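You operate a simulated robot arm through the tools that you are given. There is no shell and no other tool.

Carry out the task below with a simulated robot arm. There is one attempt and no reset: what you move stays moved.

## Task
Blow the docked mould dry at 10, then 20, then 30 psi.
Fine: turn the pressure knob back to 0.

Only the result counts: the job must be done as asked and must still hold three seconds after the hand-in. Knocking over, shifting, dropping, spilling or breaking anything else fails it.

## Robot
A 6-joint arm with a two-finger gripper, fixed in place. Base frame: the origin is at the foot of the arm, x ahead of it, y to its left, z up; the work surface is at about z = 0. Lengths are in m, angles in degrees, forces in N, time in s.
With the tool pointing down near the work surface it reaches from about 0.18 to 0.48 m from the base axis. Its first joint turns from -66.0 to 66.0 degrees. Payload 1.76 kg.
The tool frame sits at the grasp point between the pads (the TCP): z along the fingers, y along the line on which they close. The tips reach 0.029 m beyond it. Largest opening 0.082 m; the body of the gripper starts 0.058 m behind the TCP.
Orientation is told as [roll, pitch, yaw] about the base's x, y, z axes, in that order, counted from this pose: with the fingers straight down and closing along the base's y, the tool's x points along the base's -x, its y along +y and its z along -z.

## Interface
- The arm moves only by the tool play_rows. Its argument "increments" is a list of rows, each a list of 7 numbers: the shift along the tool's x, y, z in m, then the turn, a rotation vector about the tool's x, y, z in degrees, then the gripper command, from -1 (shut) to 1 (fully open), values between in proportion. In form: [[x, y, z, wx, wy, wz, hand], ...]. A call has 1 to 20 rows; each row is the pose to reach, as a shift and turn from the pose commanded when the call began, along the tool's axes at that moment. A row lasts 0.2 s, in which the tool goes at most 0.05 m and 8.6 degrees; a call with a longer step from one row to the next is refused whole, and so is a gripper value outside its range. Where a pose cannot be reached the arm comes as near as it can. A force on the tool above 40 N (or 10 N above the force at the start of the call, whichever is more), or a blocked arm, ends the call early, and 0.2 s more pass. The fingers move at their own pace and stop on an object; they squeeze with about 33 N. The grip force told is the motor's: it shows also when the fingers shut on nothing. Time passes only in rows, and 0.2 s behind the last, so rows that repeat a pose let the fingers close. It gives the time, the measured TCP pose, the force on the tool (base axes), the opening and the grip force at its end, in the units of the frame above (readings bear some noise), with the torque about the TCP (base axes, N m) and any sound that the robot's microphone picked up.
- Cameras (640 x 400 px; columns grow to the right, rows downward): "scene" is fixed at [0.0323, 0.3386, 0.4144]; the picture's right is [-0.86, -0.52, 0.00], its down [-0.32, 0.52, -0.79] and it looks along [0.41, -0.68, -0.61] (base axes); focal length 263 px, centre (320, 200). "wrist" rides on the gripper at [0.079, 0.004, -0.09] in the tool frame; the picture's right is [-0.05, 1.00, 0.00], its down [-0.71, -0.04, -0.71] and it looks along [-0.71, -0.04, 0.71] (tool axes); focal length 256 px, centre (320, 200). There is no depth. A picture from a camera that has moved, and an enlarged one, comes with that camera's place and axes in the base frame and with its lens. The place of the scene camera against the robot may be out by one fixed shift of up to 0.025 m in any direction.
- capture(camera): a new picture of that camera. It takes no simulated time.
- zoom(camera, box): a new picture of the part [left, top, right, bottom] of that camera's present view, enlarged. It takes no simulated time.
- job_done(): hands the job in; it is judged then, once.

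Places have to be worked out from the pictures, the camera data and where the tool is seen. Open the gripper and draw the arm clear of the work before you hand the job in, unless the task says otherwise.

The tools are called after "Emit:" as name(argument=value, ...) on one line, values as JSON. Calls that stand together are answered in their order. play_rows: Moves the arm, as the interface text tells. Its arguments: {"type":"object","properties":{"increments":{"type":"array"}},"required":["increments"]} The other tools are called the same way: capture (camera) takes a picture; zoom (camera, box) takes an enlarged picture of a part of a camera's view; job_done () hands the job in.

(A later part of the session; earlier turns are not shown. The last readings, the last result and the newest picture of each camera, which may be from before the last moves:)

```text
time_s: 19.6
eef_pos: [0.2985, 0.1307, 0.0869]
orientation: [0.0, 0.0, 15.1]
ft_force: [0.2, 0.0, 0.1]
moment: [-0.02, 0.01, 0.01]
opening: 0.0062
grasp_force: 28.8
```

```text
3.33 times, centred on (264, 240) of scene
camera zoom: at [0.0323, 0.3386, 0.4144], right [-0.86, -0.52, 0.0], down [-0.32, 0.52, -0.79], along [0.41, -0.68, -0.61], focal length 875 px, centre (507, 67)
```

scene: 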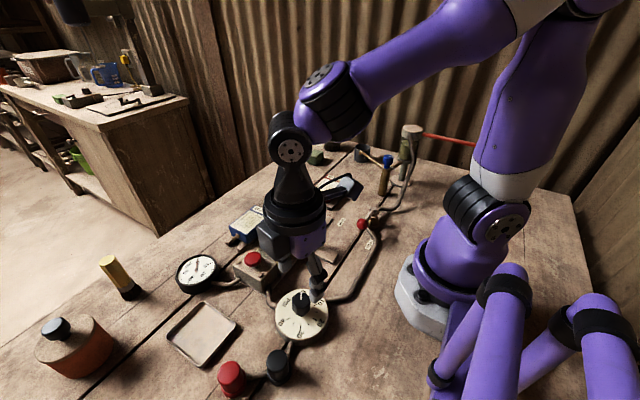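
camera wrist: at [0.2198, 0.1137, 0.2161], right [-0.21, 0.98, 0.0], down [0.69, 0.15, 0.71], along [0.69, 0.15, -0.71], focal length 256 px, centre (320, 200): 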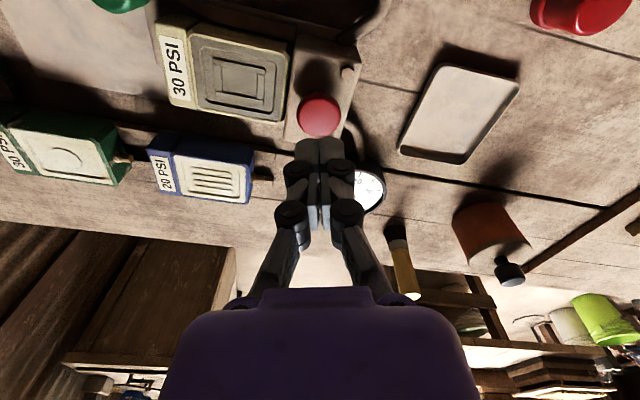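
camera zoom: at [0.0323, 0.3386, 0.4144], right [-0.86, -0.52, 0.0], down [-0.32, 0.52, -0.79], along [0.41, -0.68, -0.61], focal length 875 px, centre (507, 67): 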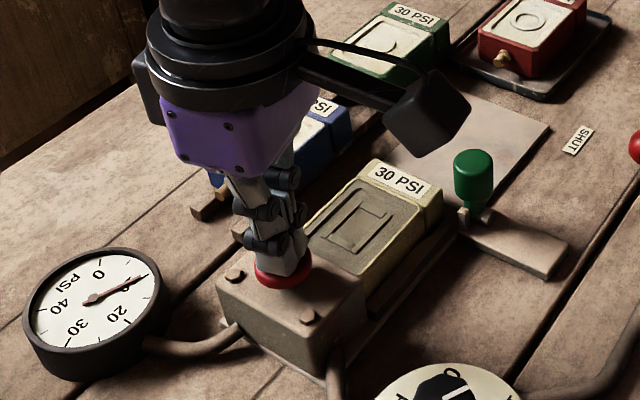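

The tips are at z ≈ 0.058, just touching the cap, with no force yet. I continue down in small steps.

Emit:
play_rows(increments=[[0, 0, 0.0015, 0, 0, 0, -1], [0, 0, 0.003, 0, 0, 0, -1], [0, 0, 0.0045, 0, 0, 0, -1], [0, 0, 0.006, 0, 0, 0, -1], [0, 0, 0.006, 0, 0, 0, -1]])

Emit:
zoom(camera="scene", box=[200, 180, 328, 300])

Emit:
capture(camera="wrist")

```text
time_s: 20.8
eef_pos: [0.2975, 0.1309, 0.0815]
orientation: [0.0, 0.0, 14.9]
ft_force: [0.6, 1.0, 2.8]
moment: [0.01, -0.01, -0.05]
opening: 0.0062
grasp_force: 28.7
heard: click
```

```text
3.33 times, centred on (264, 240) of scene
camera zoom: at [0.0323, 0.3386, 0.4144], right [-0.86, -0.52, 0.0], down [-0.32, 0.52, -0.79], along [0.41, -0.68, -0.61], focal length 875 px, centre (507, 67)
```

zoom: 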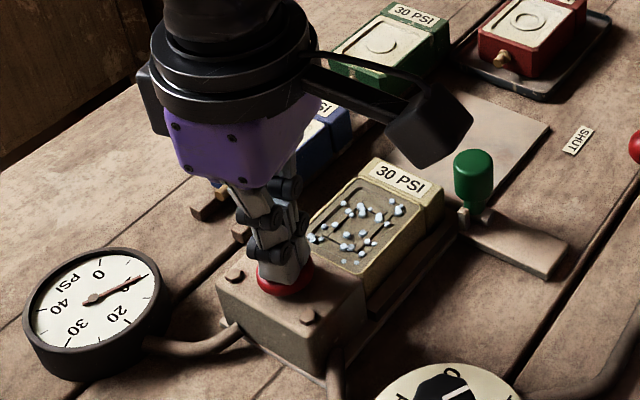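

```text
taken
camera wrist: at [0.219, 0.1139, 0.1706], right [-0.21, 0.98, 0.0], down [0.69, 0.15, 0.71], along [0.69, 0.15, -0.71], focal length 256 px, centre (320, 200)
```

wrist: 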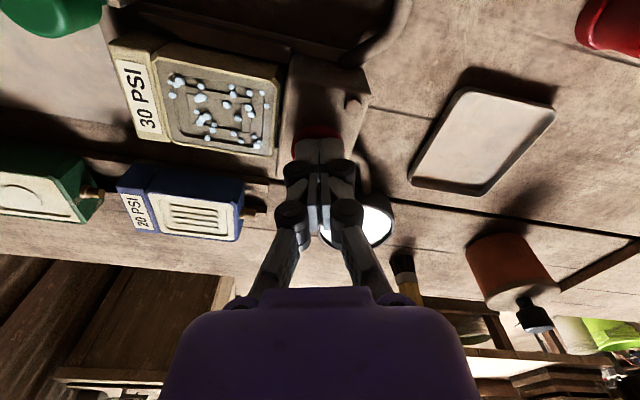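

The button clicked, and water beads are coming out of the docked mould, so the air is blowing at 10 psi. I hold the button and watch how the beads change.

Emit:
play_rows(increments=[[0, 0, 0, 0, 0, 0, -1], [0, 0, 0, 0, 0, 0, -1], [0, 0, 0, 0, 0, 0, -1], [0, 0, 0, 0, 0, 0, -1], [0, 0, 0, 0, 0, 0, -1]])

Emit:
zoom(camera="scene", box=[200, 180, 328, 300])

Emit:
zoom(camera="wrist", box=[80, 0, 320, 180])

```text
time_s: 22.0
eef_pos: [0.2977, 0.1307, 0.0813]
orientation: [0.0, -0.1, 15.0]
ft_force: [0.9, -0.5, 1.7]
moment: [-0.01, 0.02, 0.04]
opening: 0.0061
grasp_force: 28.7
```

```text
3.33 times, centred on (264, 240) of scene
camera zoom: at [0.0323, 0.3386, 0.4144], right [-0.86, -0.52, 0.0], down [-0.32, 0.52, -0.79], along [0.41, -0.68, -0.61], focal length 875 px, centre (507, 67)
```

zoom: 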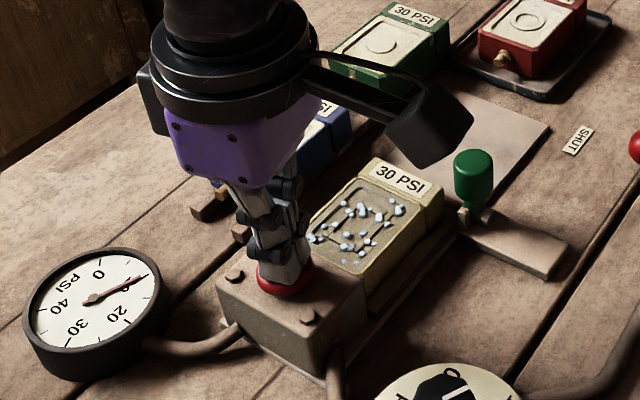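

```text
2.22 times, centred on (200, 90) of wrist
camera zoom: at [0.2189, 0.1139, 0.1707], right [-0.21, 0.98, 0.0], down [0.69, 0.15, 0.71], along [0.69, 0.15, -0.71], focal length 569 px, centre (587, 444)
```

zoom: 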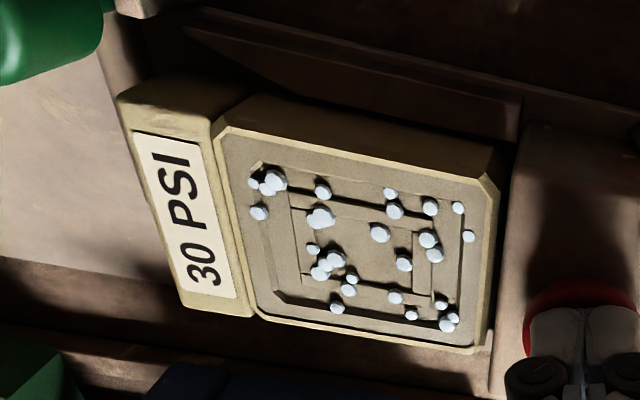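

The beads stay the same while I hold. I keep the button down about 2 s more to see whether anything changes with time.

Emit:
play_rows(increments=[[0, 0, 0, 0, 0, 0, -1], [0, 0, 0, 0, 0, 0, -1], [0, 0, 0, 0, 0, 0, -1], [0, 0, 0, 0, 0, 0, -1], [0, 0, 0, 0, 0, 0, -1], [0, 0, 0, 0, 0, 0, -1], [0, 0, 0, 0, 0, 0, -1], [0, 0, 0, 0, 0, 0, -1], [0, 0, 0, 0, 0, 0, -1]])

Emit:
zoom(camera="wrist", box=[80, 0, 320, 180])

```text
time_s: 24.0
eef_pos: [0.2975, 0.1312, 0.0816]
orientation: [0.1, 0.1, 15.2]
ft_force: [0.1, -0.1, 3.1]
moment: [0.02, -0.02, -0.02]
opening: 0.0062
grasp_force: 28.6
```

```text
2.22 times, centred on (200, 90) of wrist
camera zoom: at [0.219, 0.1139, 0.1707], right [-0.21, 0.98, 0.0], down [0.69, 0.15, 0.71], along [0.69, 0.15, -0.71], focal length 569 px, centre (587, 444)
```

zoom: 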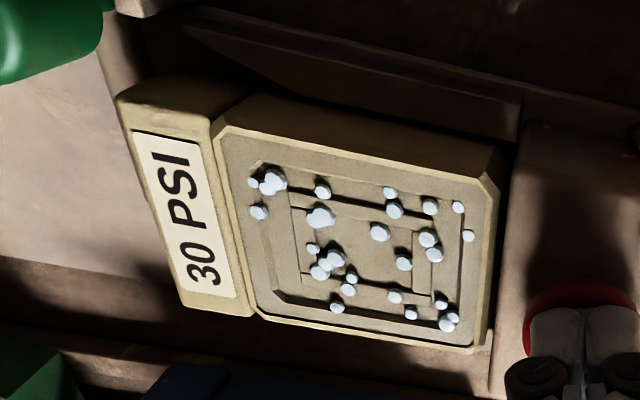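

The picture hasn't changed; the mould face does look lighter than the dark wet face at the start. I release the button by rising straight up and check what is left.

Emit:
play_rows(increments=[[0, 0, -0.005, 0, 0, 0, -1], [0, 0, -0.02, 0, 0, 0, -1], [0, 0, -0.05, 0, 0, 0, -1], [0, 0, -0.05, 0, 0, 0, -1]])

Emit:
zoom(camera="wrist", box=[80, 0, 400, 200])

Emit:
zoom(camera="scene", box=[160, 190, 340, 345])

```text
time_s: 25.0
eef_pos: [0.2979, 0.1327, 0.132]
orientation: [0.0, 0.1, 15.2]
ft_force: [0.2, 0.4, 0.0]
moment: [-0.01, -0.02, 0.01]
opening: 0.0
grasp_force: 29.0
```

```text
2.00 times, centred on (240, 100) of wrist
camera zoom: at [0.2195, 0.1148, 0.2211], right [-0.21, 0.98, 0.0], down [0.69, 0.15, 0.71], along [0.69, 0.15, -0.71], focal length 512 px, centre (480, 400)
```

zoom: 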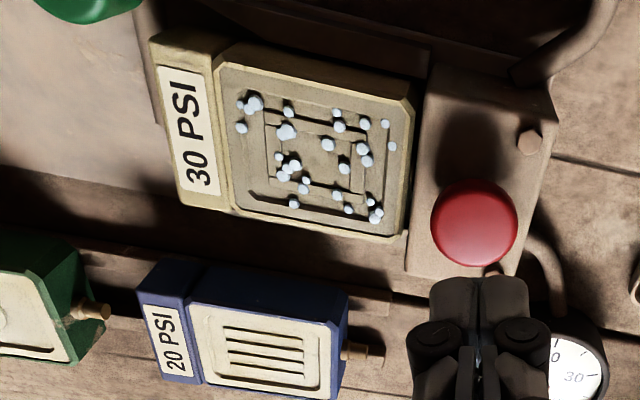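

```text
2.58 times, centred on (250, 268) of scene
camera zoom: at [0.0323, 0.3386, 0.4144], right [-0.86, -0.52, 0.0], down [-0.32, 0.52, -0.79], along [0.41, -0.68, -0.61], focal length 678 px, centre (501, 26)
```

zoom: 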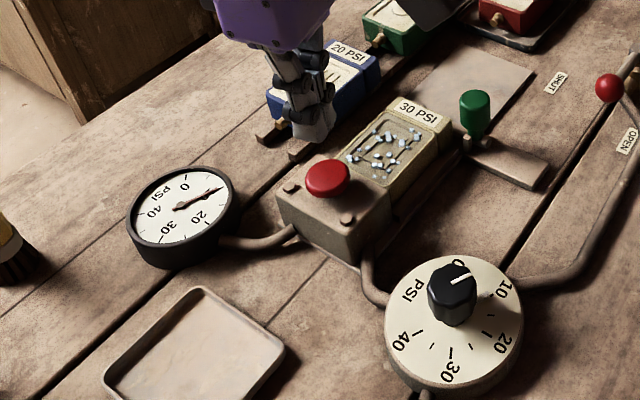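

The face is now pale with beads left on it, so the 10 psi stage registered. I go back above the knob at yaw 15° (45° off its pointer bar) and open the fingers part way.

Emit:
play_rows(increments=[[0.026, 0.012, 0, 0, 0, 0, -0.5], [0.052, 0.024, 0, 0, 0, 0, 0.0], [0.078, 0.036, 0, 0, 0, 0, 0.34], [0.1037, 0.048, 0, 0, 0, 0, 0.34], [0.1037, 0.048, 0.015, 0, 0, 0, 0.34], [0.1037, 0.048, 0.015, 0, 0, 0, 0.34]])

Emit:
zoom(camera="wrist", box=[220, 0, 420, 160])

```text
time_s: 26.4
eef_pos: [0.1855, 0.1509, 0.1148]
orientation: [0.0, 0.0, 15.0]
ft_force: [-0.2, 0.7, -1.1]
moment: [0.03, -0.01, -0.01]
opening: 0.055
grasp_force: 0.1
```

```text
2.50 times, centred on (320, 80) of wrist
camera zoom: at [0.106, 0.1336, 0.204], right [-0.21, 0.98, 0.0], down [0.69, 0.15, 0.71], along [0.69, 0.15, -0.71], focal length 640 px, centre (320, 500)
```

zoom: 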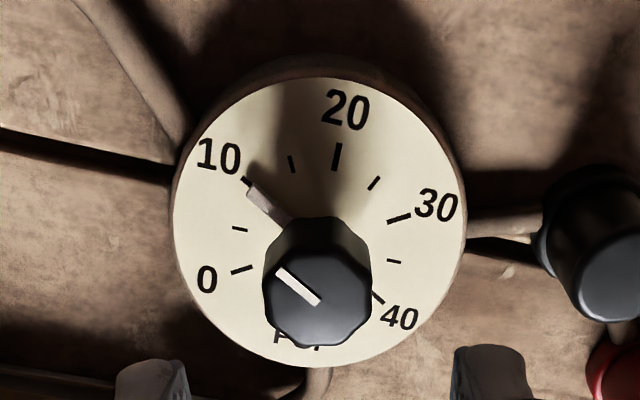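

The knob is centred within about 1 mm. I descend and close on it.

Emit:
play_rows(increments=[[0, 0, 0.02, 0, 0, 0, 0.34], [0, 0, 0.04, 0, 0, 0, 0.34], [0, 0, 0.05, 0, 0, 0, 0.34], [0, 0, 0.057, 0, 0, 0, 0.34], [0, 0, 0.057, 0, 0, 0, 0.34], [0, 0, 0.057, 0, 0, 0, 0.0], [0, 0, 0.057, 0, 0, 0, -0.4], [0, 0, 0.057, 0, 0, 0, -1], [0, 0, 0.057, 0, 0, 0, -1]])

Emit:
zoom(camera="wrist", box=[220, 60, 420, 220])

Emit:
zoom(camera="scene", box=[170, 250, 230, 300])

```text
time_s: 28.4
eef_pos: [0.1864, 0.1504, 0.0595]
orientation: [0.0, 0.1, 15.1]
ft_force: [-2.0, 4.5, -1.0]
moment: [0.16, 0.05, -0.02]
opening: 0.0287
grasp_force: 36.2
```

```text
2.50 times, centred on (320, 140) of wrist
camera zoom: at [0.1076, 0.1333, 0.1479], right [-0.21, 0.98, 0.0], down [0.69, 0.15, 0.71], along [0.69, 0.15, -0.71], focal length 640 px, centre (320, 350)
```

zoom: 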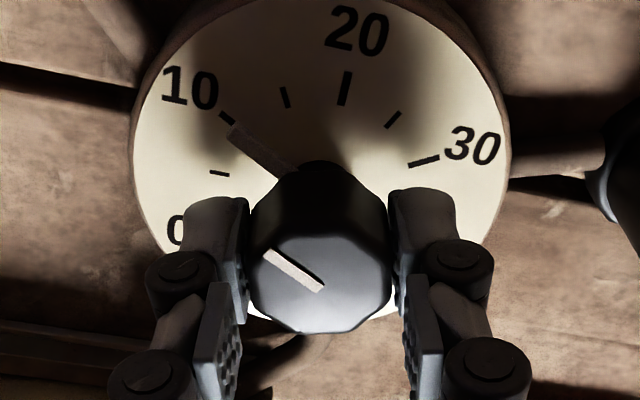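

```text
8.00 times, centred on (200, 275) of scene
camera zoom: at [0.0323, 0.3386, 0.4144], right [-0.86, -0.52, 0.0], down [-0.32, 0.52, -0.79], along [0.41, -0.68, -0.61], focal length 2101 px, centre (1280, -400)
```

zoom: 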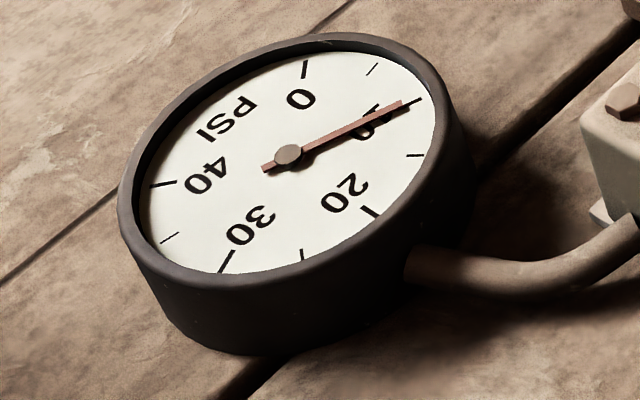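

The grip is clean and the gauge still reads 10. I turn the knob 30° clockwise first and check the forces.

Emit:
play_rows(increments=[[0, 0, 0, 0, 0, 6, -1], [0, 0, 0, 0, 0, 12, -1], [0, 0, 0, 0, 0, 18, -1], [0, 0, 0, 0, 0, 24, -1], [0, 0, 0, 0, 0, 30, -1], [0, 0, 0, 0, 0, 30, -1]])

Emit:
zoom(camera="wrist", box=[220, 60, 420, 220])

```text
time_s: 29.8
eef_pos: [0.1856, 0.1494, 0.0594]
orientation: [-0.2, -0.1, -15.2]
ft_force: [19.9, -15.4, -4.4]
moment: [-0.28, -0.29, 0.03]
opening: 0.0289
grasp_force: 36.3
```

```text
2.50 times, centred on (320, 140) of wrist
camera zoom: at [0.1094, 0.1747, 0.1484], right [0.31, 0.95, 0.0], down [0.67, -0.22, 0.71], along [0.67, -0.22, -0.71], focal length 640 px, centre (320, 350)
```

zoom: 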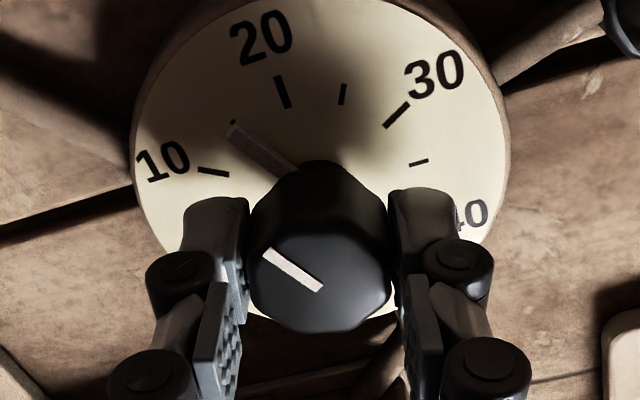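

The reading is about 15 psi, with a sideways load near 25 N because I'm slightly off the axis. I shift about 1 mm to relieve it while I turn the last 30° to 20 psi.

Emit:
play_rows(increments=[[-0.0006, -0.0002, 0, 0, 0, 0, -1], [-0.0007, -0.0003, 0, 0, 0, 6, -1], [-0.0008, -0.0004, 0, 0, 0, 12, -1], [-0.0009, -0.0005, 0, 0, 0, 18, -1], [-0.001, -0.0006, 0, 0, 0, 24, -1], [-0.001, -0.0006, 0, 0, 0, 30, -1], [-0.001, -0.0006, 0, 0, 0, 30, -1]])

Emit:
zoom(camera="wrist", box=[220, 60, 420, 220])

Emit:
zoom(camera="scene", box=[170, 250, 230, 300])

```text
time_s: 31.4
eef_pos: [0.1854, 0.1491, 0.0592]
orientation: [-0.1, 0.0, -45.1]
ft_force: [4.4, -17.3, 22.5]
moment: [-0.35, 0.11, 0.01]
opening: 0.0287
grasp_force: 36.5
```

```text
2.50 times, centred on (320, 140) of wrist
camera zoom: at [0.1316, 0.2086, 0.148], right [0.74, 0.67, 0.0], down [0.47, -0.53, 0.71], along [0.47, -0.53, -0.71], focal length 640 px, centre (320, 350)
```

zoom: 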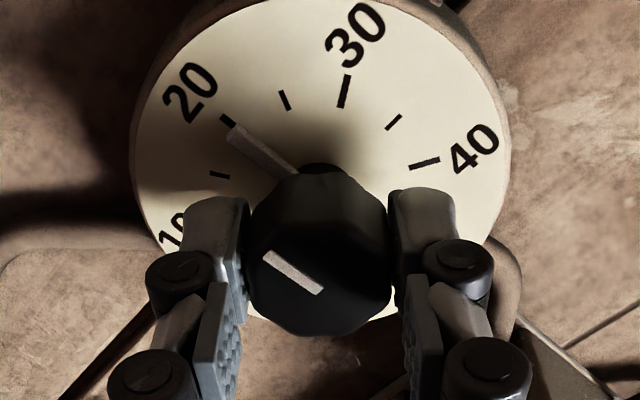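

```text
8.00 times, centred on (200, 275) of scene
camera zoom: at [0.0323, 0.3386, 0.4144], right [-0.86, -0.52, 0.0], down [-0.32, 0.52, -0.79], along [0.41, -0.68, -0.61], focal length 2101 px, centre (1280, -400)
```

zoom: 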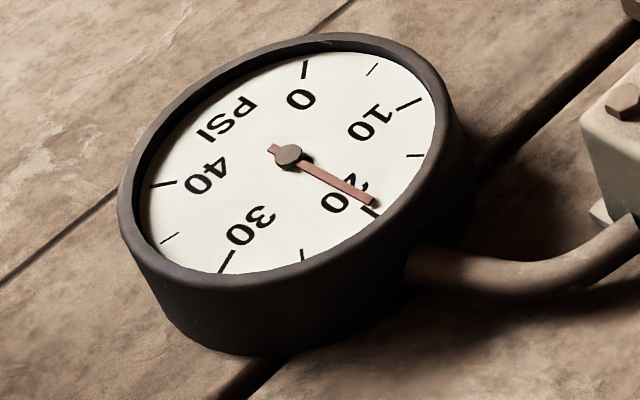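

The dial and gauge both read 20 psi. I release the knob, rise, and re-read it.

Emit:
play_rows(increments=[[0, 0, 0, 0, 0, 0, 0.0], [0, 0, 0, 0, 0, 0, 0.34], [0, 0, 0, 0, 0, 0, 0.34], [0, 0, -0.02, 0, 0, 0, 0.34], [0, 0, -0.05, 0, 0, 0, 0.34], [0, 0, -0.075, 0, 0, 0, 0.34], [0, 0, -0.075, 0, 0, 0, 0.34]])

Emit:
zoom(camera="wrist", box=[220, 0, 420, 160])

Emit:
zoom(camera="scene", box=[170, 250, 230, 300])

```text
time_s: 33.0
eef_pos: [0.1864, 0.1487, 0.1361]
orientation: [0.0, 0.0, -45.0]
ft_force: [0.0, 0.1, 0.4]
moment: [-0.03, 0.02, -0.04]
opening: 0.055
grasp_force: 0.0
```

```text
2.50 times, centred on (320, 80) of wrist
camera zoom: at [0.1322, 0.2068, 0.2258], right [0.74, 0.67, 0.0], down [0.47, -0.53, 0.71], along [0.47, -0.53, -0.71], focal length 640 px, centre (320, 500)
```

zoom: 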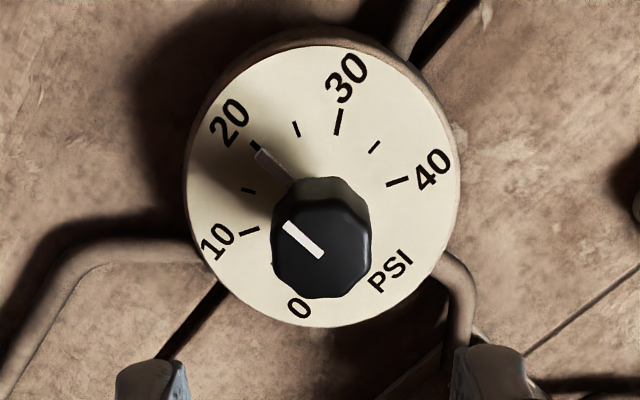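

```text
8.00 times, centred on (200, 275) of scene
camera zoom: at [0.0323, 0.3386, 0.4144], right [-0.86, -0.52, 0.0], down [-0.32, 0.52, -0.79], along [0.41, -0.68, -0.61], focal length 2101 px, centre (1280, -400)
```

zoom: 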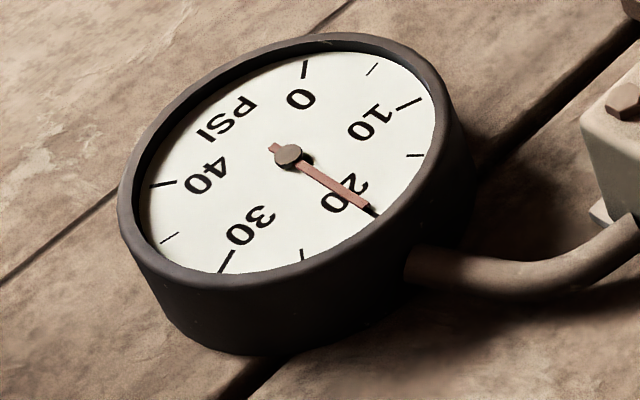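

After release the gauge may sit slightly past 20. I zoom in on the dial's bar against the 20 tick, and on the gauge, to see how far off it is.

Emit:
zoom(camera="wrist", box=[285, 35, 345, 83])

Emit:
zoom(camera="scene", box=[184, 256, 226, 288])

```text
8.33 times, centred on (315, 59) of wrist
camera zoom: at [0.1322, 0.2068, 0.2258], right [0.74, 0.67, 0.0], down [0.47, -0.53, 0.71], along [0.47, -0.53, -0.71], focal length 2133 px, centre (362, 1375)
```

zoom: 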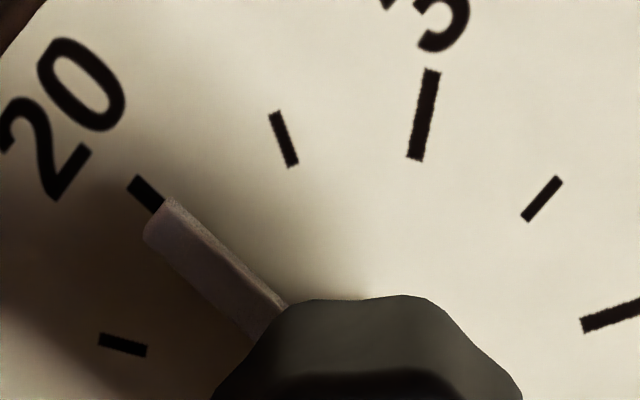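

```text
12.50 times, centred on (205, 272) of scene
camera zoom: at [0.0323, 0.3386, 0.4144], right [-0.86, -0.52, 0.0], down [-0.32, 0.52, -0.79], along [0.41, -0.68, -0.61], focal length 3282 px, centre (1758, -700)
```

zoom: 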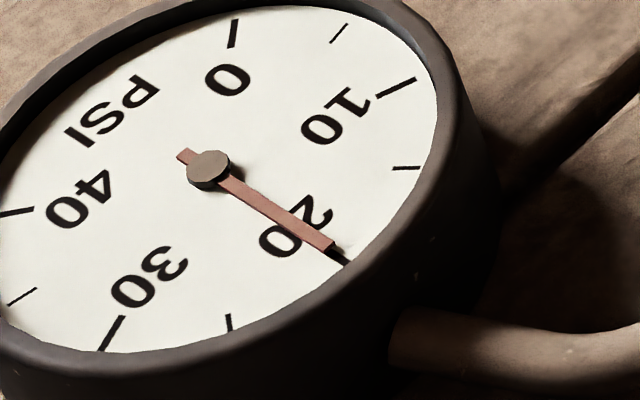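

The bar lines up with the 20 tick and the needle points at 20. I carry on to the red button, turning back to yaw 0° and shutting the fingers on the way.

Emit:
play_rows(increments=[[-0.015, 0.011, 0, 0, 0, -7.5, -0.3], [-0.03, 0.022, 0, 0, 0, -15, -1], [-0.046, 0.0335, 0, 0, 0, -22.5, -1], [-0.062, 0.045, 0, 0, 0, -30, -1], [-0.077, 0.056, 0, 0, 0, -37.5, -1], [-0.0921, 0.067, 0.004, 0, 0, -45, -1], [-0.0921, 0.067, 0.009, 0, 0, -45, -1], [-0.0921, 0.067, 0.009, 0, 0, -45, -1]])

Emit:
zoom(camera="wrist", box=[220, 60, 420, 220])

```text
time_s: 34.8
eef_pos: [0.2999, 0.1332, 0.1254]
orientation: [0.0, 0.0, 0.1]
ft_force: [-0.3, -0.6, 0.0]
moment: [-0.01, -0.04, 0.04]
opening: 0.0002
grasp_force: 28.9
```

```text
2.50 times, centred on (320, 140) of wrist
camera zoom: at [0.2189, 0.1365, 0.2152], right [0.05, 1.0, 0.0], down [0.71, -0.04, 0.71], along [0.71, -0.04, -0.71], focal length 640 px, centre (320, 350)
```

zoom: 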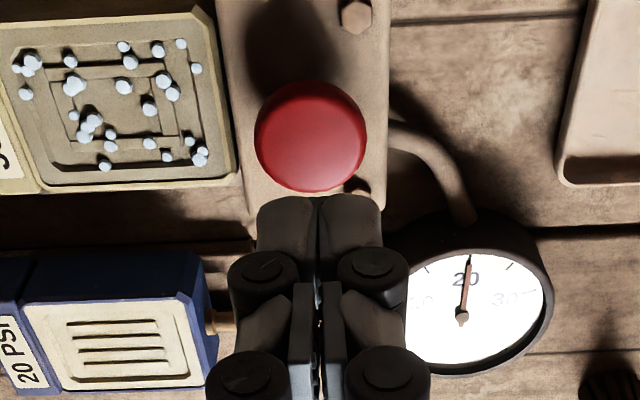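

The gauge reads 20 here too. I correct 2.5 mm sideways onto the button's centre, press to the same depth as before (TCP z ≈ 0.081), and hold.

Emit:
play_rows(increments=[[0, -0.0025, 0.015, 0, 0, 0, -1], [0, -0.0025, 0.03, 0, 0, 0, -1], [0, -0.0025, 0.037, 0, 0, 0, -1], [0, -0.0025, 0.04, 0, 0, 0, -1], [0, -0.0025, 0.042, 0, 0, 0, -1], [0, -0.0025, 0.044, 0, 0, 0, -1], [0, -0.0025, 0.044, 0, 0, 0, -1], [0, -0.0025, 0.044, 0, 0, 0, -1]])

Emit:
zoom(camera="scene", box=[170, 180, 330, 300])

Emit:
zoom(camera="wrist", box=[80, 0, 400, 200])

```text
time_s: 36.6
eef_pos: [0.2992, 0.1294, 0.082]
orientation: [-0.1, -0.1, 0.1]
ft_force: [0.7, 1.3, 1.7]
moment: [0.05, -0.02, 0.01]
opening: 0.0061
grasp_force: 28.9
heard: click
```

```text
3.33 times, centred on (250, 240) of scene
camera zoom: at [0.0323, 0.3386, 0.4144], right [-0.86, -0.52, 0.0], down [-0.32, 0.52, -0.79], along [0.41, -0.68, -0.61], focal length 875 px, centre (553, 67)
```

zoom: 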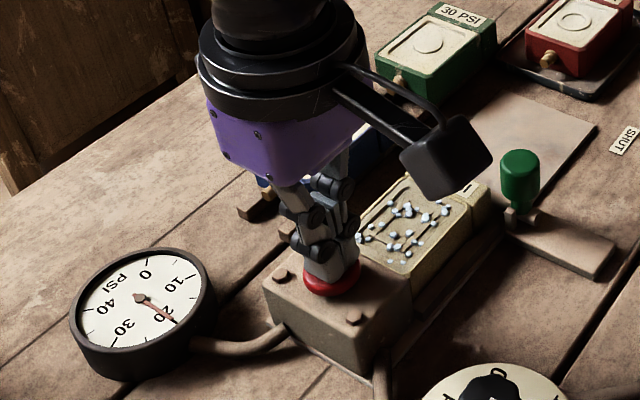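

```text
2.00 times, centred on (240, 100) of wrist
camera zoom: at [0.2186, 0.1329, 0.1702], right [0.05, 1.0, 0.0], down [0.71, -0.04, 0.71], along [0.71, -0.04, -0.71], focal length 512 px, centre (480, 400)
```

zoom: 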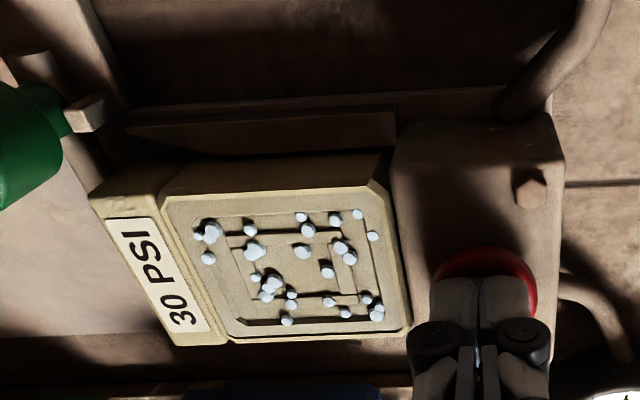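

The second click is heard at 20 psi. I hold for about 2.5 s more, as in the first stage, and compare the mould's look.

Emit:
play_rows(increments=[[0, 0, 0, 0, 0, 0, -1], [0, 0, 0, 0, 0, 0, -1], [0, 0, 0, 0, 0, 0, -1], [0, 0, 0, 0, 0, 0, -1], [0, 0, 0, 0, 0, 0, -1], [0, 0, 0, 0, 0, 0, -1], [0, 0, 0, 0, 0, 0, -1], [0, 0, 0, 0, 0, 0, -1], [0, 0, 0, 0, 0, 0, -1], [0, 0, 0, 0, 0, 0, -1], [0, 0, 0, 0, 0, 0, -1], [0, 0, 0, 0, 0, 0, -1]])

Emit:
zoom(camera="wrist", box=[80, 0, 400, 200])

Emit:
zoom(camera="scene", box=[170, 180, 330, 300])

```text
time_s: 39.2
eef_pos: [0.2992, 0.1286, 0.0822]
orientation: [-0.1, 0.0, 0.2]
ft_force: [-0.5, -0.6, 2.0]
moment: [0.01, 0.01, 0.01]
opening: 0.0061
grasp_force: 28.8
```

```text
2.00 times, centred on (240, 100) of wrist
camera zoom: at [0.2185, 0.1329, 0.1703], right [0.05, 1.0, 0.0], down [0.71, -0.04, 0.71], along [0.71, -0.04, -0.71], focal length 512 px, centre (480, 400)
```

zoom: 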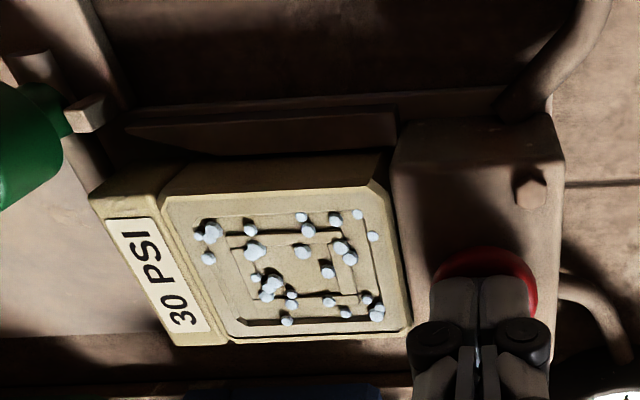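

```text
3.33 times, centred on (250, 240) of scene
camera zoom: at [0.0323, 0.3386, 0.4144], right [-0.86, -0.52, 0.0], down [-0.32, 0.52, -0.79], along [0.41, -0.68, -0.61], focal length 875 px, centre (553, 67)
```

zoom: 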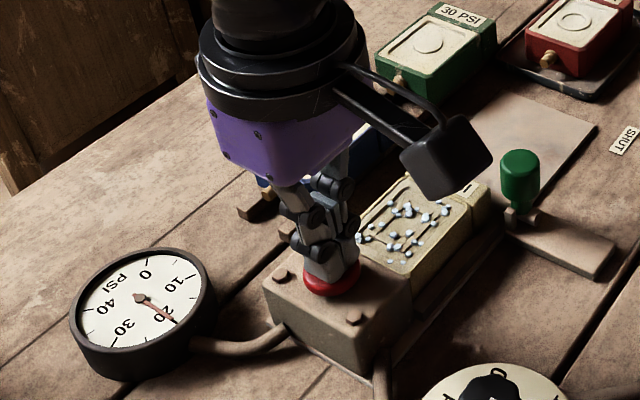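

The face has become paler again during the hold. I release the button and compare in open light.

Emit:
play_rows(increments=[[0, 0, -0.005, 0, 0, 0, -1], [0, 0, -0.02, 0, 0, 0, -1], [0, 0, -0.05, 0, 0, 0, -1], [0, 0, -0.05, 0, 0, 0, -1]])

Emit:
zoom(camera="wrist", box=[80, 0, 400, 200])

Emit:
zoom(camera="scene", box=[160, 190, 340, 345])

```text
time_s: 40.2
eef_pos: [0.2963, 0.1295, 0.1317]
orientation: [0.0, 0.1, 0.1]
ft_force: [-0.4, 1.1, 0.4]
moment: [0.0, 0.02, -0.01]
opening: 0.0
grasp_force: 28.5
```

```text
2.00 times, centred on (240, 100) of wrist
camera zoom: at [0.2167, 0.1334, 0.2205], right [0.05, 1.0, 0.0], down [0.71, -0.04, 0.71], along [0.71, -0.04, -0.71], focal length 512 px, centre (480, 400)
```

zoom: 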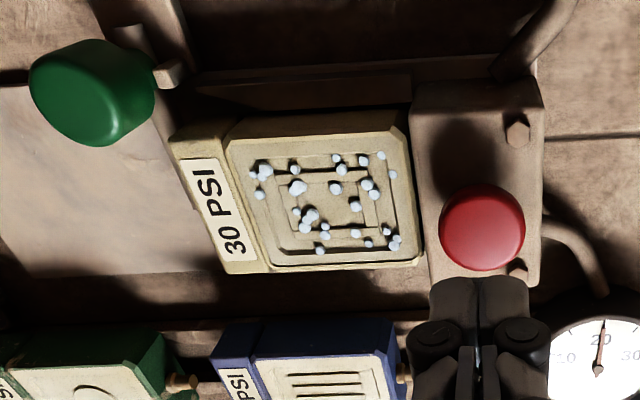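

```text
2.58 times, centred on (250, 268) of scene
camera zoom: at [0.0323, 0.3386, 0.4144], right [-0.86, -0.52, 0.0], down [-0.32, 0.52, -0.79], along [0.41, -0.68, -0.61], focal length 678 px, centre (501, 26)
```

zoom: 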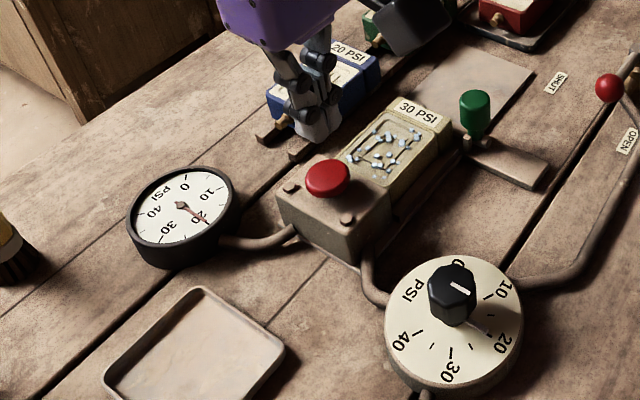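

Stage two is done and the gauge still shows 20. I return above the knob at yaw 0°, perpendicular to the pointer bar, with the fingers part open.

Emit:
play_rows(increments=[[0.028, 0.005, 0, 0, 0, 0, -0.5], [0.056, 0.01, 0, 0, 0, 0, 0.0], [0.084, 0.0155, 0, 0, 0, 0, 0.34], [0.1115, 0.0206, 0, 0, 0, 0, 0.34], [0.1115, 0.0206, 0.015, 0, 0, 0, 0.34], [0.1115, 0.0206, 0.015, 0, 0, 0, 0.34]])

Emit:
zoom(camera="wrist", box=[220, 0, 420, 160])

```text
time_s: 41.6
eef_pos: [0.1864, 0.1507, 0.1168]
orientation: [0.0, -0.1, 0.0]
ft_force: [0.0, 0.2, 0.1]
moment: [0.0, 0.04, -0.01]
opening: 0.055
grasp_force: 0.2
```

```text
2.50 times, centred on (320, 80) of wrist
camera zoom: at [0.1056, 0.1538, 0.2053], right [0.05, 1.0, 0.0], down [0.71, -0.04, 0.71], along [0.71, -0.04, -0.71], focal length 640 px, centre (320, 500)
```

zoom: 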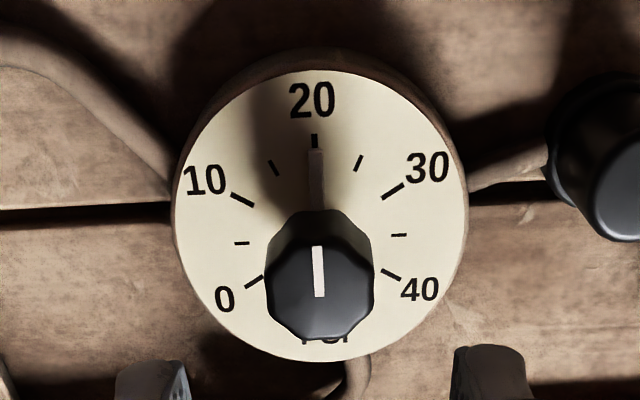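

The pointer sits right at 20 and the knob is centred to within 0.5 mm. I descend and close.

Emit:
play_rows(increments=[[0, 0, 0.02, 0, 0, 0, 0.34], [0, 0, 0.04, 0, 0, 0, 0.34], [0, 0, 0.05, 0, 0, 0, 0.34], [0, 0, 0.057, 0, 0, 0, 0.34], [0, 0, 0.057, 0, 0, 0, 0.34], [0, 0, 0.057, 0, 0, 0, 0.0], [0, 0, 0.057, 0, 0, 0, -0.4], [0, 0, 0.057, 0, 0, 0, -1], [0, 0, 0.057, 0, 0, 0, -1]])

Emit:
zoom(camera="wrist", box=[220, 60, 420, 220])

```text
time_s: 43.6
eef_pos: [0.1868, 0.1497, 0.0584]
orientation: [0.0, 0.0, 0.0]
ft_force: [0.6, -3.2, 3.6]
moment: [-0.07, -0.01, 0.01]
opening: 0.0296
grasp_force: 35.7
```

```text
2.50 times, centred on (320, 140) of wrist
camera zoom: at [0.1067, 0.1539, 0.1479], right [0.05, 1.0, 0.0], down [0.71, -0.04, 0.71], along [0.71, -0.04, -0.71], focal length 640 px, centre (320, 350)
```

zoom: 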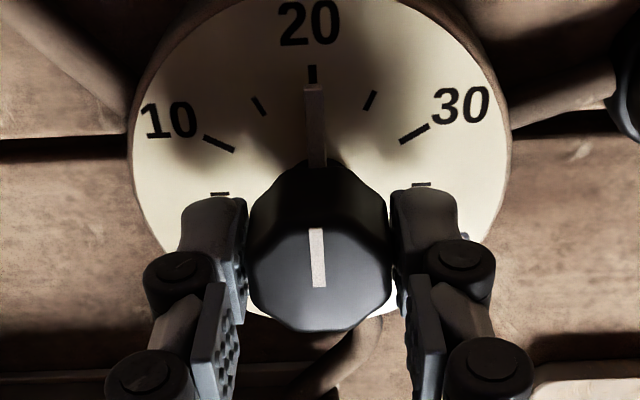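

The grip is good, with low forces. I turn 30° clockwise about the knob's true axis, adding a small sideways correction.

Emit:
play_rows(increments=[[0, -0.0001, 0, 0, 0, 6, -1], [0, -0.0003, 0, 0, 0, 12, -1], [0, -0.0005, 0, 0, 0, 18, -1], [0.0001, -0.0006, 0, 0, 0, 24, -1], [0.0001, -0.0008, 0, 0, 0, 30, -1], [0.0001, -0.0008, 0, 0, 0, 30, -1]])

Emit:
zoom(camera="wrist", box=[220, 60, 420, 220])

```text
time_s: 45.0
eef_pos: [0.1866, 0.1497, 0.0584]
orientation: [0.0, 0.0, -30.0]
ft_force: [4.9, 12.1, -28.8]
moment: [0.26, -0.09, -0.04]
opening: 0.0295
grasp_force: 35.7
```

```text
2.50 times, centred on (320, 140) of wrist
camera zoom: at [0.1193, 0.192, 0.1483], right [0.55, 0.84, 0.0], down [0.59, -0.39, 0.71], along [0.59, -0.39, -0.71], focal length 640 px, centre (320, 350)
```

zoom: 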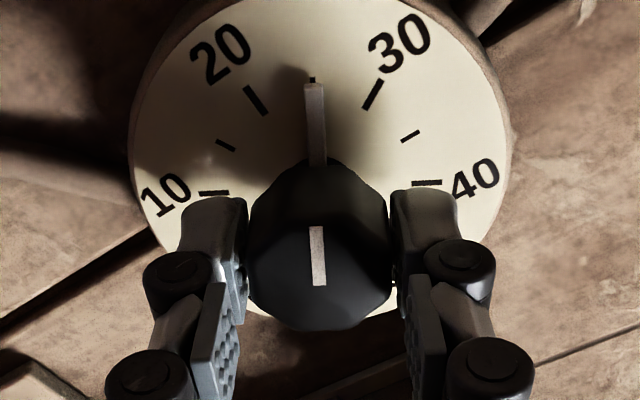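

The knob is at about 25 psi, with a downward pull near 29 N on the tool. I lower the command slightly to relieve it and finish the turn to 30 psi.

Emit:
play_rows(increments=[[0, 0.0003, 0.0004, 0, 0, 0, -1], [0, 0.0004, 0.0006, 0, 0, 6, -1], [0, 0.0004, 0.0006, 0, 0, 12, -1], [0, 0.0004, 0.0006, 0, 0, 18, -1], [0, 0.0004, 0.0006, 0, 0, 24, -1], [0, 0.0004, 0.0006, 0, 0, 30, -1], [0, 0.0004, 0.0006, 0, 0, 30, -1]])

Emit:
zoom(camera="wrist", box=[220, 60, 420, 220])

Emit:
zoom(camera="scene", box=[184, 256, 226, 288])

```text
time_s: 46.6
eef_pos: [0.1857, 0.1492, 0.0582]
orientation: [-0.2, -0.2, -60.0]
ft_force: [-19.2, -16.3, 24.5]
moment: [-0.47, 0.69, 0.02]
opening: 0.0299
grasp_force: 36.5
```

```text
2.50 times, centred on (320, 140) of wrist
camera zoom: at [0.1497, 0.2194, 0.1475], right [0.89, 0.45, -0.01], down [0.32, -0.63, 0.71], along [0.32, -0.63, -0.71], focal length 640 px, centre (320, 350)
```

zoom: 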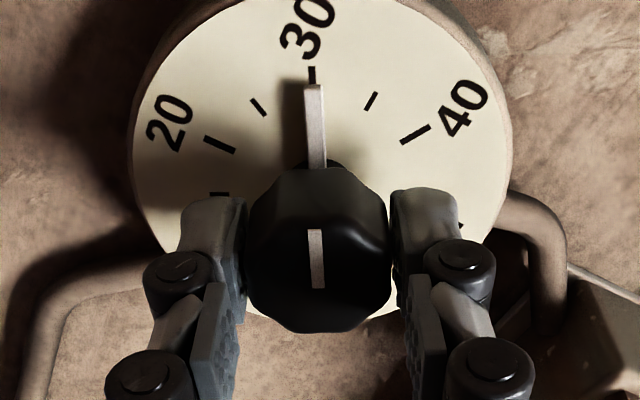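

```text
12.50 times, centred on (205, 272) of scene
camera zoom: at [0.0323, 0.3386, 0.4144], right [-0.86, -0.52, 0.0], down [-0.32, 0.52, -0.79], along [0.41, -0.68, -0.61], focal length 3282 px, centre (1758, -700)
```

zoom: 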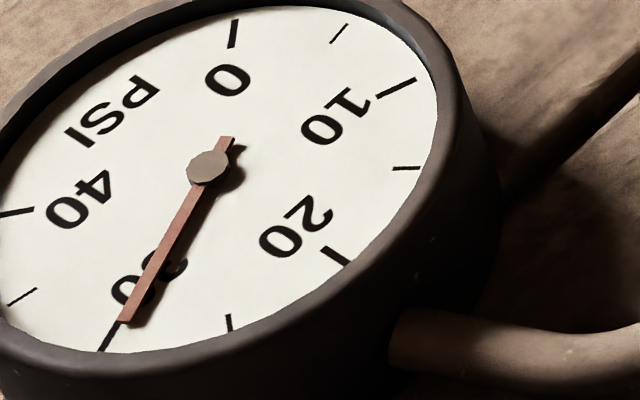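

The dial and gauge both read 30 psi. I relax the side load, release, rise, and re-read.

Emit:
play_rows(increments=[[0, -0.0005, -0.0006, 0, 0, 0, -1], [0, -0.0005, -0.0006, 0, 0, 0, 0.0], [0, -0.0005, -0.0006, 0, 0, 0, 0.34], [0, -0.0005, -0.0006, 0, 0, 0, 0.34], [0, 0, -0.02, 0, 0, 0, 0.34], [0, 0, -0.05, 0, 0, 0, 0.34], [0, 0, -0.075, 0, 0, 0, 0.34], [0, 0, -0.075, 0, 0, 0, 0.34]])

Emit:
zoom(camera="wrist", box=[220, 0, 420, 160])

Emit:
zoom(camera="scene", box=[184, 256, 226, 288])

```text
time_s: 48.4
eef_pos: [0.1863, 0.1492, 0.1323]
orientation: [0.0, -0.1, -59.9]
ft_force: [-1.2, -0.1, -0.2]
moment: [-0.02, -0.01, -0.01]
opening: 0.0549
grasp_force: 0.1
```

```text
2.50 times, centred on (320, 80) of wrist
camera zoom: at [0.1503, 0.2198, 0.2225], right [0.89, 0.45, 0.0], down [0.32, -0.63, 0.71], along [0.32, -0.63, -0.71], focal length 640 px, centre (320, 500)
```

zoom: 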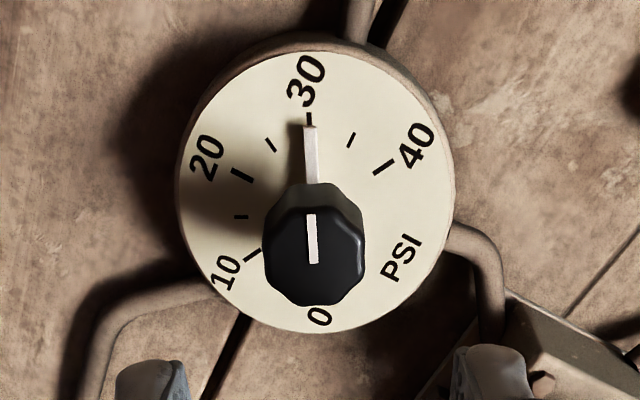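

```text
12.50 times, centred on (205, 272) of scene
camera zoom: at [0.0323, 0.3386, 0.4144], right [-0.86, -0.52, 0.0], down [-0.32, 0.52, -0.79], along [0.41, -0.68, -0.61], focal length 3282 px, centre (1758, -700)
```

zoom: 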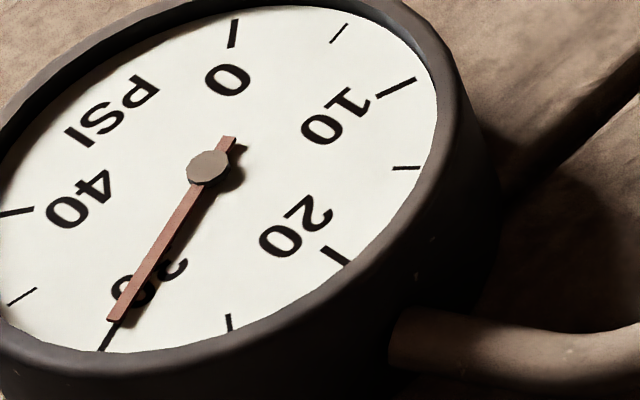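

I take tighter zooms to measure the bar against the 30 tick before blowing, since the mould is rated at 30.

Emit:
zoom(camera="wrist", box=[290, 25, 350, 73])

Emit:
zoom(camera="wrist", box=[270, 15, 370, 140])

```text
8.33 times, centred on (320, 49) of wrist
camera zoom: at [0.1503, 0.2198, 0.2225], right [0.89, 0.45, 0.0], down [0.32, -0.63, 0.71], along [0.32, -0.63, -0.71], focal length 2133 px, centre (320, 1458)
```

zoom: 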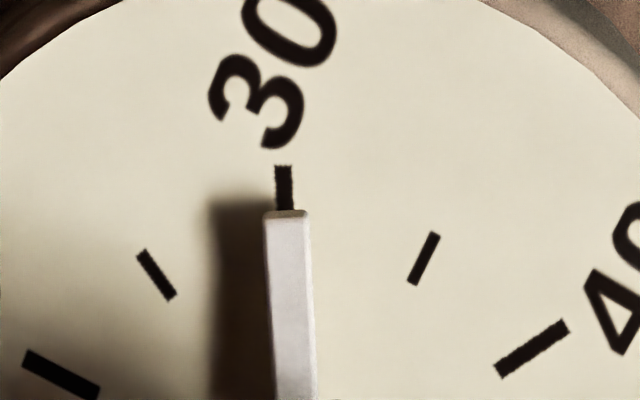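

```text
3.20 times, centred on (320, 78) of wrist
camera zoom: at [0.1503, 0.2198, 0.2225], right [0.89, 0.45, 0.0], down [0.32, -0.63, 0.71], along [0.32, -0.63, -0.71], focal length 819 px, centre (320, 592)
```

zoom: 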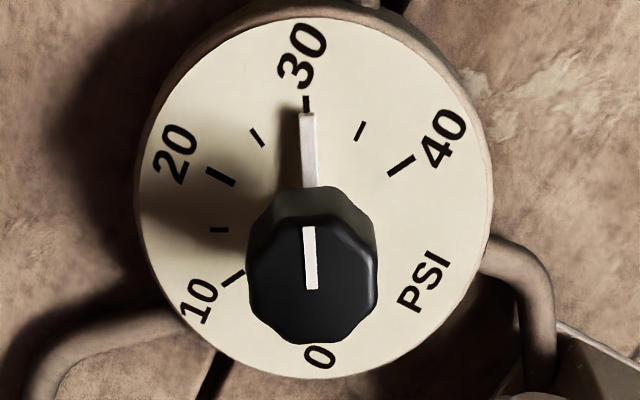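

The bar is in line with the 30 tick to within about 0.1 psi. I move to the red button, turning to yaw −15° and shutting the fingers.

Emit:
play_rows(increments=[[-0.012, 0.0145, 0, 0, 0, -7.5, -0.3], [-0.024, 0.029, 0, 0, 0, -15, -1], [-0.036, 0.0435, 0, 0, 0, -22.5, -1], [-0.048, 0.058, 0, 0, 0, -30, -1], [-0.06, 0.0725, 0, 0, 0, -37.5, -1], [-0.0727, 0.087, 0, 0, 0, -45, -1], [-0.0727, 0.087, 0.005, 0, 0, -45, -1], [-0.0727, 0.087, 0.005, 0, 0, -45, -1]])

Emit:
zoom(camera="wrist", box=[220, 60, 420, 220])

```text
time_s: 50.2
eef_pos: [0.2979, 0.1295, 0.1279]
orientation: [0.0, -0.1, -14.9]
ft_force: [-0.4, 0.5, 0.2]
moment: [-0.01, 0.06, 0.0]
opening: 0.0
grasp_force: 28.6
```

```text
2.50 times, centred on (320, 140) of wrist
camera zoom: at [0.2226, 0.1537, 0.2173], right [0.31, 0.95, 0.0], down [0.67, -0.22, 0.71], along [0.67, -0.22, -0.71], focal length 640 px, centre (320, 350)
```

zoom: 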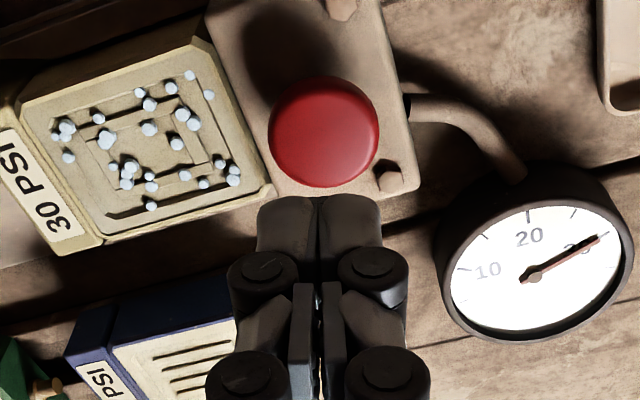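

The gauge reads 30 and the tips are centred on the button. I press to the same depth and hold.

Emit:
play_rows(increments=[[0, 0, 0.015, 0, 0, 0, -1], [0, 0, 0.03, 0, 0, 0, -1], [0, 0, 0.039, 0, 0, 0, -1], [0, 0, 0.042, 0, 0, 0, -1], [0, 0, 0.044, 0, 0, 0, -1], [0, 0, 0.046, 0, 0, 0, -1], [0, 0, 0.046, 0, 0, 0, -1], [0, 0, 0.046, 0, 0, 0, -1], [0, 0, 0.046, 0, 0, 0, -1], [0, 0, 0.046, 0, 0, 0, -1], [0, 0, 0.046, 0, 0, 0, -1], [0, 0, 0.046, 0, 0, 0, -1], [0, 0, 0.046, 0, 0, 0, -1], [0, 0, 0.046, 0, 0, 0, -1], [0, 0, 0.046, 0, 0, 0, -1], [0, 0, 0.046, 0, 0, 0, -1], [0, 0, 0.046, 0, 0, 0, -1], [0, 0, 0.046, 0, 0, 0, -1], [0, 0, 0.046, 0, 0, 0, -1], [0, 0, 0.046, 0, 0, 0, -1]])

Emit:
zoom(camera="scene", box=[170, 180, 330, 300])

Emit:
zoom(camera="wrist", box=[80, 0, 400, 200])

```text
time_s: 54.4
eef_pos: [0.2987, 0.13, 0.0829]
orientation: [0.0, 0.0, -14.9]
ft_force: [-0.1, -0.3, 1.9]
moment: [-0.04, 0.03, 0.0]
opening: 0.0061
grasp_force: 28.7
heard: click
```

```text
3.33 times, centred on (250, 240) of scene
camera zoom: at [0.0323, 0.3386, 0.4144], right [-0.86, -0.52, 0.0], down [-0.32, 0.52, -0.79], along [0.41, -0.68, -0.61], focal length 875 px, centre (553, 67)
```

zoom: 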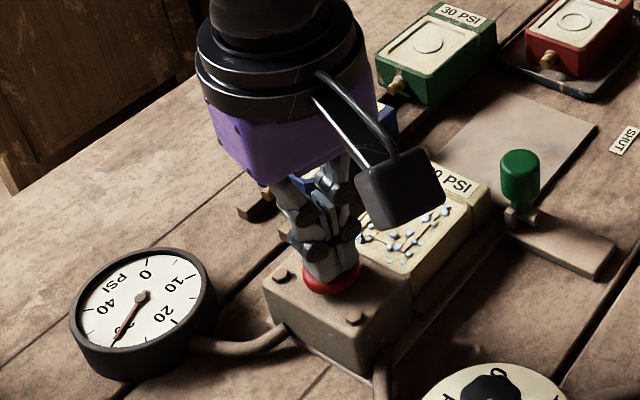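

```text
2.00 times, centred on (240, 100) of wrist
camera zoom: at [0.222, 0.1542, 0.1716], right [0.31, 0.95, 0.0], down [0.67, -0.22, 0.71], along [0.67, -0.22, -0.71], focal length 512 px, centre (480, 400)
```

zoom: 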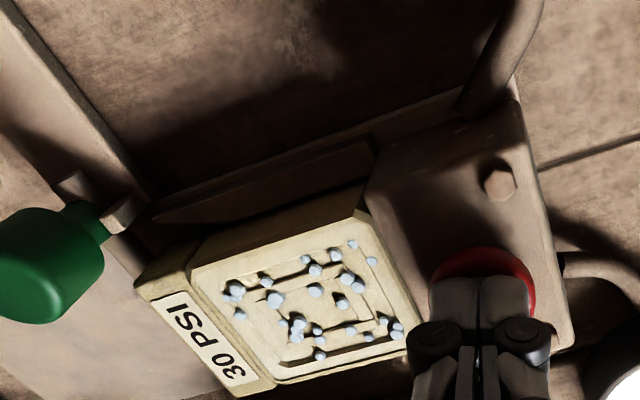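

The third click is heard at 30 psi and the face is now cream like the dry moulds. I release and look again.

Emit:
play_rows(increments=[[0, 0, -0.005, 0, 0, 0, -1], [0, 0, -0.02, 0, 0, 0, -1], [0, 0, -0.05, 0, 0, 0, -1], [0, 0, -0.05, 0, 0, 0, -1]])

Emit:
zoom(camera="wrist", box=[80, 0, 400, 200])

Emit:
zoom(camera="scene", box=[160, 190, 340, 345])

```text
time_s: 55.4
eef_pos: [0.2974, 0.1307, 0.134]
orientation: [0.0, 0.0, -14.8]
ft_force: [-1.2, -0.1, 0.6]
moment: [0.02, -0.03, 0.01]
opening: 0.0
grasp_force: 29.4
```

```text
2.00 times, centred on (240, 100) of wrist
camera zoom: at [0.2218, 0.1548, 0.2226], right [0.31, 0.95, 0.0], down [0.67, -0.22, 0.71], along [0.67, -0.22, -0.71], focal length 512 px, centre (480, 400)
```

zoom: 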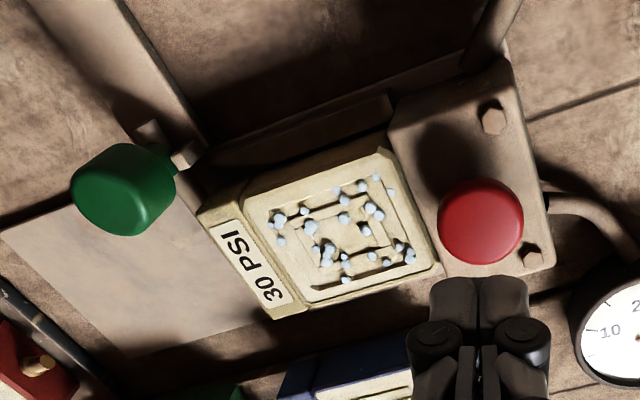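

```text
2.58 times, centred on (250, 268) of scene
camera zoom: at [0.0323, 0.3386, 0.4144], right [-0.86, -0.52, 0.0], down [-0.32, 0.52, -0.79], along [0.41, -0.68, -0.61], focal length 678 px, centre (501, 26)
```

zoom: 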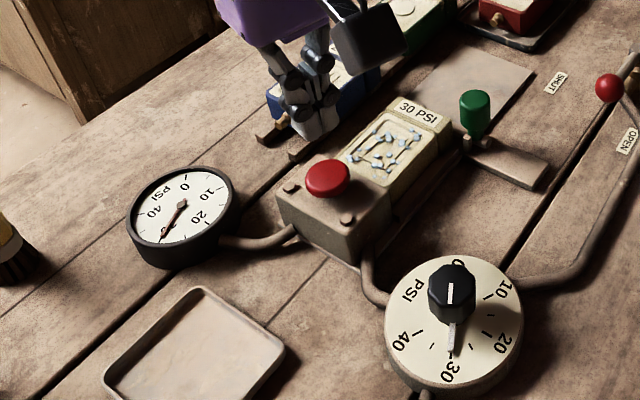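

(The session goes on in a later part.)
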